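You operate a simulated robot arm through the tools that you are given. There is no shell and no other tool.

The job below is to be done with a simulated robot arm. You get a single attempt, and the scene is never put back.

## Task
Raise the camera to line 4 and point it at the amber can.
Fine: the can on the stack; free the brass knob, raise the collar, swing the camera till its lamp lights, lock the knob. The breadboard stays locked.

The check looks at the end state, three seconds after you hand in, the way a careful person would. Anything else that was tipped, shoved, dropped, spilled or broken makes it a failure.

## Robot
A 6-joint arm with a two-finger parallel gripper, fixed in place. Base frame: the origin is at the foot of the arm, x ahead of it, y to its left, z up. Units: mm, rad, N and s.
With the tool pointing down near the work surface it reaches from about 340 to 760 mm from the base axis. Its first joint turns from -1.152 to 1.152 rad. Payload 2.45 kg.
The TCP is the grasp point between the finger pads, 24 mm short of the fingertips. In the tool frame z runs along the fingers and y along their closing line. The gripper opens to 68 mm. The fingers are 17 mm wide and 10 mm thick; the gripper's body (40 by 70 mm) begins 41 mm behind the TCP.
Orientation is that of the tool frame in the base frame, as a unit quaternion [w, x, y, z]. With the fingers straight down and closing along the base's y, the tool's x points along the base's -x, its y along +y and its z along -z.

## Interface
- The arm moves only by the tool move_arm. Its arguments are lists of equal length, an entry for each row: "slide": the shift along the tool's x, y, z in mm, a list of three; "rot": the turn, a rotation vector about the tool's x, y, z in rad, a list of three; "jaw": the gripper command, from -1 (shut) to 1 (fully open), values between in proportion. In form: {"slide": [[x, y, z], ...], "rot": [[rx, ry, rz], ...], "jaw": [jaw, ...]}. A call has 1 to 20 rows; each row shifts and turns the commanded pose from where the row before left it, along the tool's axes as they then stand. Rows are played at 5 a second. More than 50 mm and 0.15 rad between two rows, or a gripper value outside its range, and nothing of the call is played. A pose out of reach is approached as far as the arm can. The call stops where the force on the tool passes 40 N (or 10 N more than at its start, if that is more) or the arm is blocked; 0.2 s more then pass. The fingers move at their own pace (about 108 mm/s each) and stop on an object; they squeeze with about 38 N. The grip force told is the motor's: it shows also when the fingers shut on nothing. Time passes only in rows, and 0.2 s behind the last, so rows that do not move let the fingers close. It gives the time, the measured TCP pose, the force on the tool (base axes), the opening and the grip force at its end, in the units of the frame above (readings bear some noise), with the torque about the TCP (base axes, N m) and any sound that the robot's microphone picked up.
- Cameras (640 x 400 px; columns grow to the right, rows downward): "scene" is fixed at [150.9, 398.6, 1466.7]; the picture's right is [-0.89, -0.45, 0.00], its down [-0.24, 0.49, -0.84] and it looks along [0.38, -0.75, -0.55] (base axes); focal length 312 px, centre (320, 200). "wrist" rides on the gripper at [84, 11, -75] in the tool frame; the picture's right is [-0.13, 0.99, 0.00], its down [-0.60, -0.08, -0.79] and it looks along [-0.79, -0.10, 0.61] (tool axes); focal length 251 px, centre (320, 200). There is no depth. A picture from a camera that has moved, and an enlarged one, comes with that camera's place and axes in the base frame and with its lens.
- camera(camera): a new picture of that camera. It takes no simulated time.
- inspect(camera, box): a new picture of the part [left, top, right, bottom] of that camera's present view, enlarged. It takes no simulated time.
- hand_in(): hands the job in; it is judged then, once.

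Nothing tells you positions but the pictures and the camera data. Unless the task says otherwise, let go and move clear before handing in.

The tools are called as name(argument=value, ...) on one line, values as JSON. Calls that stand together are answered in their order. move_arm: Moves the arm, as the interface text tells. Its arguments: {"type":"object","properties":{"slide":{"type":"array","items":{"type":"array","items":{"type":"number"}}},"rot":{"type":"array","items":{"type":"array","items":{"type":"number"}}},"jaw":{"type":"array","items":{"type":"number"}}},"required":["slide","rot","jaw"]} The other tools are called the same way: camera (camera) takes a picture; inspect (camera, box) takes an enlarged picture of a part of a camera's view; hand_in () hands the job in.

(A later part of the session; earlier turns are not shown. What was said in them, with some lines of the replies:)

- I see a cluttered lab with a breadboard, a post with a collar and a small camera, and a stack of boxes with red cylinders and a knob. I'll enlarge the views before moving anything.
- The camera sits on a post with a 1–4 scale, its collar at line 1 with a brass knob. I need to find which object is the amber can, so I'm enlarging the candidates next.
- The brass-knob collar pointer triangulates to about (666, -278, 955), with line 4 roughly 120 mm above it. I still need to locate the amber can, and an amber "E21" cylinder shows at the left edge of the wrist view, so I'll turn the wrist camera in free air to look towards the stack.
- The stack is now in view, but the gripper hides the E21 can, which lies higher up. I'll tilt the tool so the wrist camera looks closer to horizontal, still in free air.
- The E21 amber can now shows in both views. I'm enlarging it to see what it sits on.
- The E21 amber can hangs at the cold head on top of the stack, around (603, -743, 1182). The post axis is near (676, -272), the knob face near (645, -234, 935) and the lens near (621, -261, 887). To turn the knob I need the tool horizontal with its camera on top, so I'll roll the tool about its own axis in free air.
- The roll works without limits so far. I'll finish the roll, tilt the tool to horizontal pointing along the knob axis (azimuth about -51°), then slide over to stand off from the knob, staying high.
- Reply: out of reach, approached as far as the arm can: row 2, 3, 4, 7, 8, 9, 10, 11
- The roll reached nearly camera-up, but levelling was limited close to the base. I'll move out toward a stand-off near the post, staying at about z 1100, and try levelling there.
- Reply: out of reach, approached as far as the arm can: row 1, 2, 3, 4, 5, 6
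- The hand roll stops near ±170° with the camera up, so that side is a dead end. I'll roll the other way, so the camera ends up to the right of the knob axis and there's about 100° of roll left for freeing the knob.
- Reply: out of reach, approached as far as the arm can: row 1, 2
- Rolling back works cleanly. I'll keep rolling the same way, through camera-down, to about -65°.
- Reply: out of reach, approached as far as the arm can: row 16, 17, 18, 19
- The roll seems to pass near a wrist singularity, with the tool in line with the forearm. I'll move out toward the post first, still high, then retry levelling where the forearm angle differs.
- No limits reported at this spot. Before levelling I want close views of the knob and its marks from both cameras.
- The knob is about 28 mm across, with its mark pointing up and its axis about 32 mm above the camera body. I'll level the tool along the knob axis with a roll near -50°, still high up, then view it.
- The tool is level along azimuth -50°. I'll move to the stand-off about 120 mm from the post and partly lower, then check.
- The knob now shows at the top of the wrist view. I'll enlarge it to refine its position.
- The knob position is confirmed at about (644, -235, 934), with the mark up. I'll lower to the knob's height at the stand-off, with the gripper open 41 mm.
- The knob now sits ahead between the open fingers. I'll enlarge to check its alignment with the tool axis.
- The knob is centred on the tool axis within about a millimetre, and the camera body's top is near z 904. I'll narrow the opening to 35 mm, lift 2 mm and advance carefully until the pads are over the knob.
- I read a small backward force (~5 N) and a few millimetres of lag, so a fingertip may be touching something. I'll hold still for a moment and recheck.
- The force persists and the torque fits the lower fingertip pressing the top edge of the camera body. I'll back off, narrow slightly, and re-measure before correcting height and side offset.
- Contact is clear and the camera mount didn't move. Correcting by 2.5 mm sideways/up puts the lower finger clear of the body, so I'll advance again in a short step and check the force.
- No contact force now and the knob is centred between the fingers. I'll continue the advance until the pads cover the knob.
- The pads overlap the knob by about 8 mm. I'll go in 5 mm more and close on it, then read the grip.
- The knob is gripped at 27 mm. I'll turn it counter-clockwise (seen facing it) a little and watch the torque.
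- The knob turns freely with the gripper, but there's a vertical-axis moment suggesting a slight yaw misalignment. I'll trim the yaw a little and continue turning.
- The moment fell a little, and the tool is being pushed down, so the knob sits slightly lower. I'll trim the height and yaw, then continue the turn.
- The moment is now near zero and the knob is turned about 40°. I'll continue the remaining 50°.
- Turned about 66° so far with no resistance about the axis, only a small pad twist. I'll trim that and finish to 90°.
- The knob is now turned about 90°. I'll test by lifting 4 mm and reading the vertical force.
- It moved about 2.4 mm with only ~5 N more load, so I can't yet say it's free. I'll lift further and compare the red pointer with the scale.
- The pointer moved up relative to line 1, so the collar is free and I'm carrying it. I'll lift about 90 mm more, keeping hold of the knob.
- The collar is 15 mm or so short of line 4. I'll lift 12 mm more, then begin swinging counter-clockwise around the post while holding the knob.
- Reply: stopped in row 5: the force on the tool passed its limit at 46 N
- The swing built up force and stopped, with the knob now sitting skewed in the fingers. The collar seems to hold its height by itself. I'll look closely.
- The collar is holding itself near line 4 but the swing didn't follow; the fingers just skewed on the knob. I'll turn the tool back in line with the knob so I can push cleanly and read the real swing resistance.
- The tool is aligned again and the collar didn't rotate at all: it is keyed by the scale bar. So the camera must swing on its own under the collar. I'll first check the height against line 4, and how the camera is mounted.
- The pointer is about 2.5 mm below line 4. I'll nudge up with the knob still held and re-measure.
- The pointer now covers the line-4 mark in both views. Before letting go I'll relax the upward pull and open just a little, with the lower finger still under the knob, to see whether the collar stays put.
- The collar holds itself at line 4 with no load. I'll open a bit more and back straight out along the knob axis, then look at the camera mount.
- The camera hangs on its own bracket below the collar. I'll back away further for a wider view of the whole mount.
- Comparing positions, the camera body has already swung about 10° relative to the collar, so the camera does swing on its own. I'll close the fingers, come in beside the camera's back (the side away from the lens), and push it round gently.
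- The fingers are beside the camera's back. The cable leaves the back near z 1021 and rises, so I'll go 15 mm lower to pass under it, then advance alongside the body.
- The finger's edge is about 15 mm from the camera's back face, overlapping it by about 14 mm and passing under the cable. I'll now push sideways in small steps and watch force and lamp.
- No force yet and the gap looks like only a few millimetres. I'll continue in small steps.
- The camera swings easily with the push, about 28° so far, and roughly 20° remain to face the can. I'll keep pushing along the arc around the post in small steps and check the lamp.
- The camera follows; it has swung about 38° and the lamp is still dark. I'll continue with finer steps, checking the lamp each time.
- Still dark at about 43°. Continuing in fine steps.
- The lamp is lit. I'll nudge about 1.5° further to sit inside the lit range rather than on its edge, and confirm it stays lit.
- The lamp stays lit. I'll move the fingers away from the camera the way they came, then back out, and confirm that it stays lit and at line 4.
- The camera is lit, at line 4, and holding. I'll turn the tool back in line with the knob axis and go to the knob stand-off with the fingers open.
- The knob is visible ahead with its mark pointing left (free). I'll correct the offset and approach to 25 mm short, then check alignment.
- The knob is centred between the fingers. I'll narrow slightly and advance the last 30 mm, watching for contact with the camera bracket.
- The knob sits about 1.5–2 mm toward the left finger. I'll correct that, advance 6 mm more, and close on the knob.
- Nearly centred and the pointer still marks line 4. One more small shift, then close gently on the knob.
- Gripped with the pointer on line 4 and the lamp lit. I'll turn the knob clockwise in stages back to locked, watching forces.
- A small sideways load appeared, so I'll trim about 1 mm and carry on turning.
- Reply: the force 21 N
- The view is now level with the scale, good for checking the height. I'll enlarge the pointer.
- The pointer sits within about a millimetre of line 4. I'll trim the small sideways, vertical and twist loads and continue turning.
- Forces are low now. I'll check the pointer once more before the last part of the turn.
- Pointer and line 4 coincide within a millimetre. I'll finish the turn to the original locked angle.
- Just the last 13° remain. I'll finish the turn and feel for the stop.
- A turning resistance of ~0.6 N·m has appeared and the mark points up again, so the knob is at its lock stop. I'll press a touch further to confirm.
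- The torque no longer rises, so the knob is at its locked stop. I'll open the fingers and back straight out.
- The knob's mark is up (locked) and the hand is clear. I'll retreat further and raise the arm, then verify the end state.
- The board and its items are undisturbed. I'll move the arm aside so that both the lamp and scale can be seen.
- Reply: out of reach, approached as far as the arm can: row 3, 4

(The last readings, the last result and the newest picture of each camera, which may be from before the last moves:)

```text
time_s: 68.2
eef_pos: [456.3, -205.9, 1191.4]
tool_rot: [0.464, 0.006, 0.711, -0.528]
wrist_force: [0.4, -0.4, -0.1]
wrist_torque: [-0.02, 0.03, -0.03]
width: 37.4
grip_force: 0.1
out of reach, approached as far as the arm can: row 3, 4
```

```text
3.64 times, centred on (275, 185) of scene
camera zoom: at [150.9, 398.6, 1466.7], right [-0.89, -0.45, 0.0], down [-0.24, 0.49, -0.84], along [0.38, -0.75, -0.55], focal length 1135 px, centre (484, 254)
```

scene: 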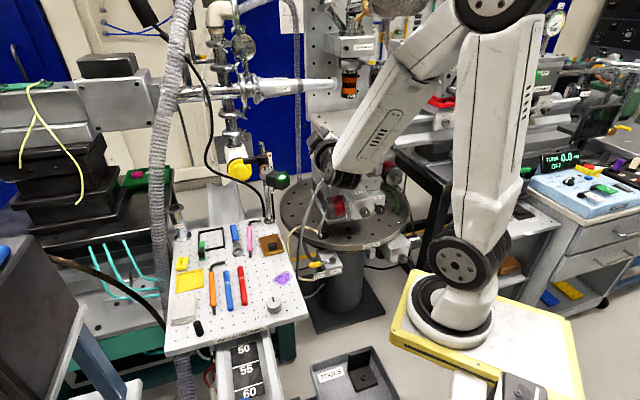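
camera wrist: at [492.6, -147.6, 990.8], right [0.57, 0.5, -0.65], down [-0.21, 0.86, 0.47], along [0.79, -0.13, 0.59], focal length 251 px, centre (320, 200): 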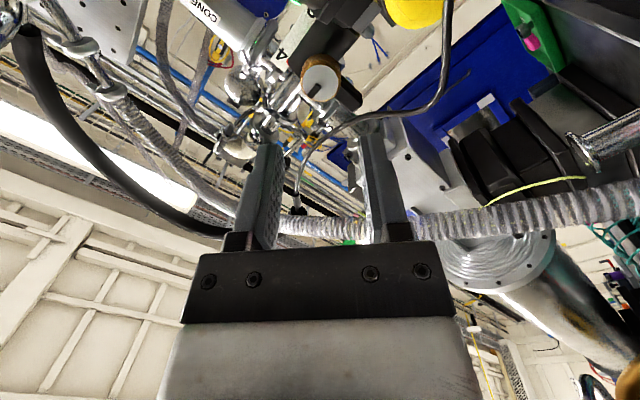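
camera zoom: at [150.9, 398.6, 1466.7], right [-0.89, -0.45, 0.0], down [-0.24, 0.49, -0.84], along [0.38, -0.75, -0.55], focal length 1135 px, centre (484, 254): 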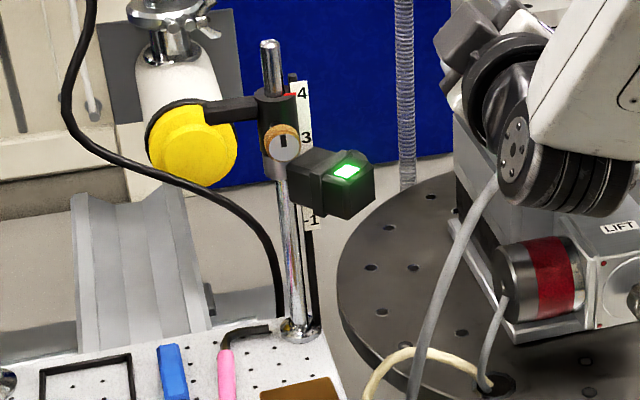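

The lamp is lit, the knob's mark is up and the pointer is by line 4. One last close look at the pointer, knob and can.

inspect(camera="scene", box=[254, 148, 284, 178])

inspect(camera="scene", box=[310, 40, 420, 240])

```text
13.33 times, centred on (269, 163) of scene
camera zoom: at [150.9, 398.6, 1466.7], right [-0.89, -0.45, 0.0], down [-0.24, 0.49, -0.84], along [0.38, -0.75, -0.55], focal length 4160 px, centre (1000, 693)
```

zoom: 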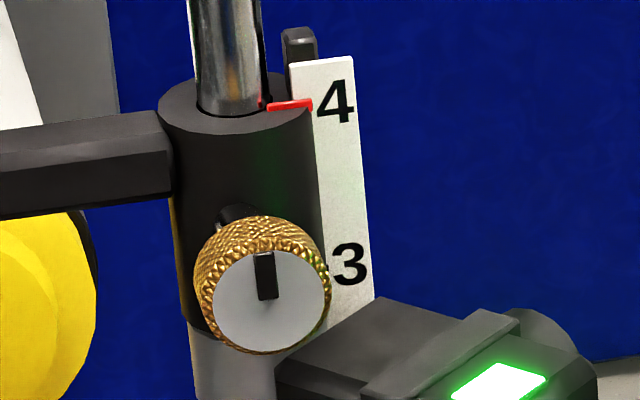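

```text
2.00 times, centred on (365, 140) of scene
camera zoom: at [150.9, 398.6, 1466.7], right [-0.89, -0.45, 0.0], down [-0.24, 0.49, -0.84], along [0.38, -0.75, -0.55], focal length 624 px, centre (230, 320)
```

zoom: 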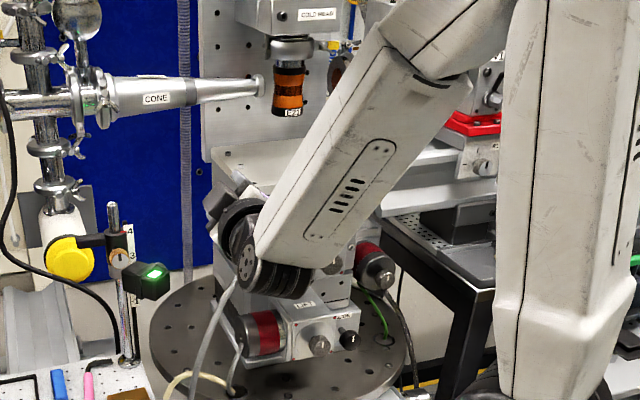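

The pointer sits on line 4, the brass knob is back at its locked mark, and the camera's lamp is lit while facing the amber can. The breadboard is untouched and the arm is clear, so I'm handing in.

hand_in()

```text
The job is handed in.
```

The camera is at line 4 on the post, its lamp is lit, and the brass knob is back at its locked stop. I've handed the job in but got no result back.

- **Height:** the red pointer sits on the line 4 mark to within about 1 mm, seen from both cameras.
- **Aim:** I took the amber can to be the orange "E21" can hanging from the cold head above the stack. The lamp came on at about 45° of swing, close to what I'd worked out for that can. I went about 1.5° further, and it was still lit after I backed the arm away.
- **Lock:** I turned the knob 90° back until it resisted, and its mark points up as it did at the start. I didn't pull on the collar to test the lock.
- **Surroundings:** the breadboard knob still shows locked, and nothing on the board looks moved.

Two contacts happened on the way:
- A fingertip lightly touched the camera body (about 5 N), and nothing shifted.
- My first try at swinging the collar hit the force limit. The collar doesn't turn on the post; only the camera does. That push moved the camera about 10° in the direction it needed to go.
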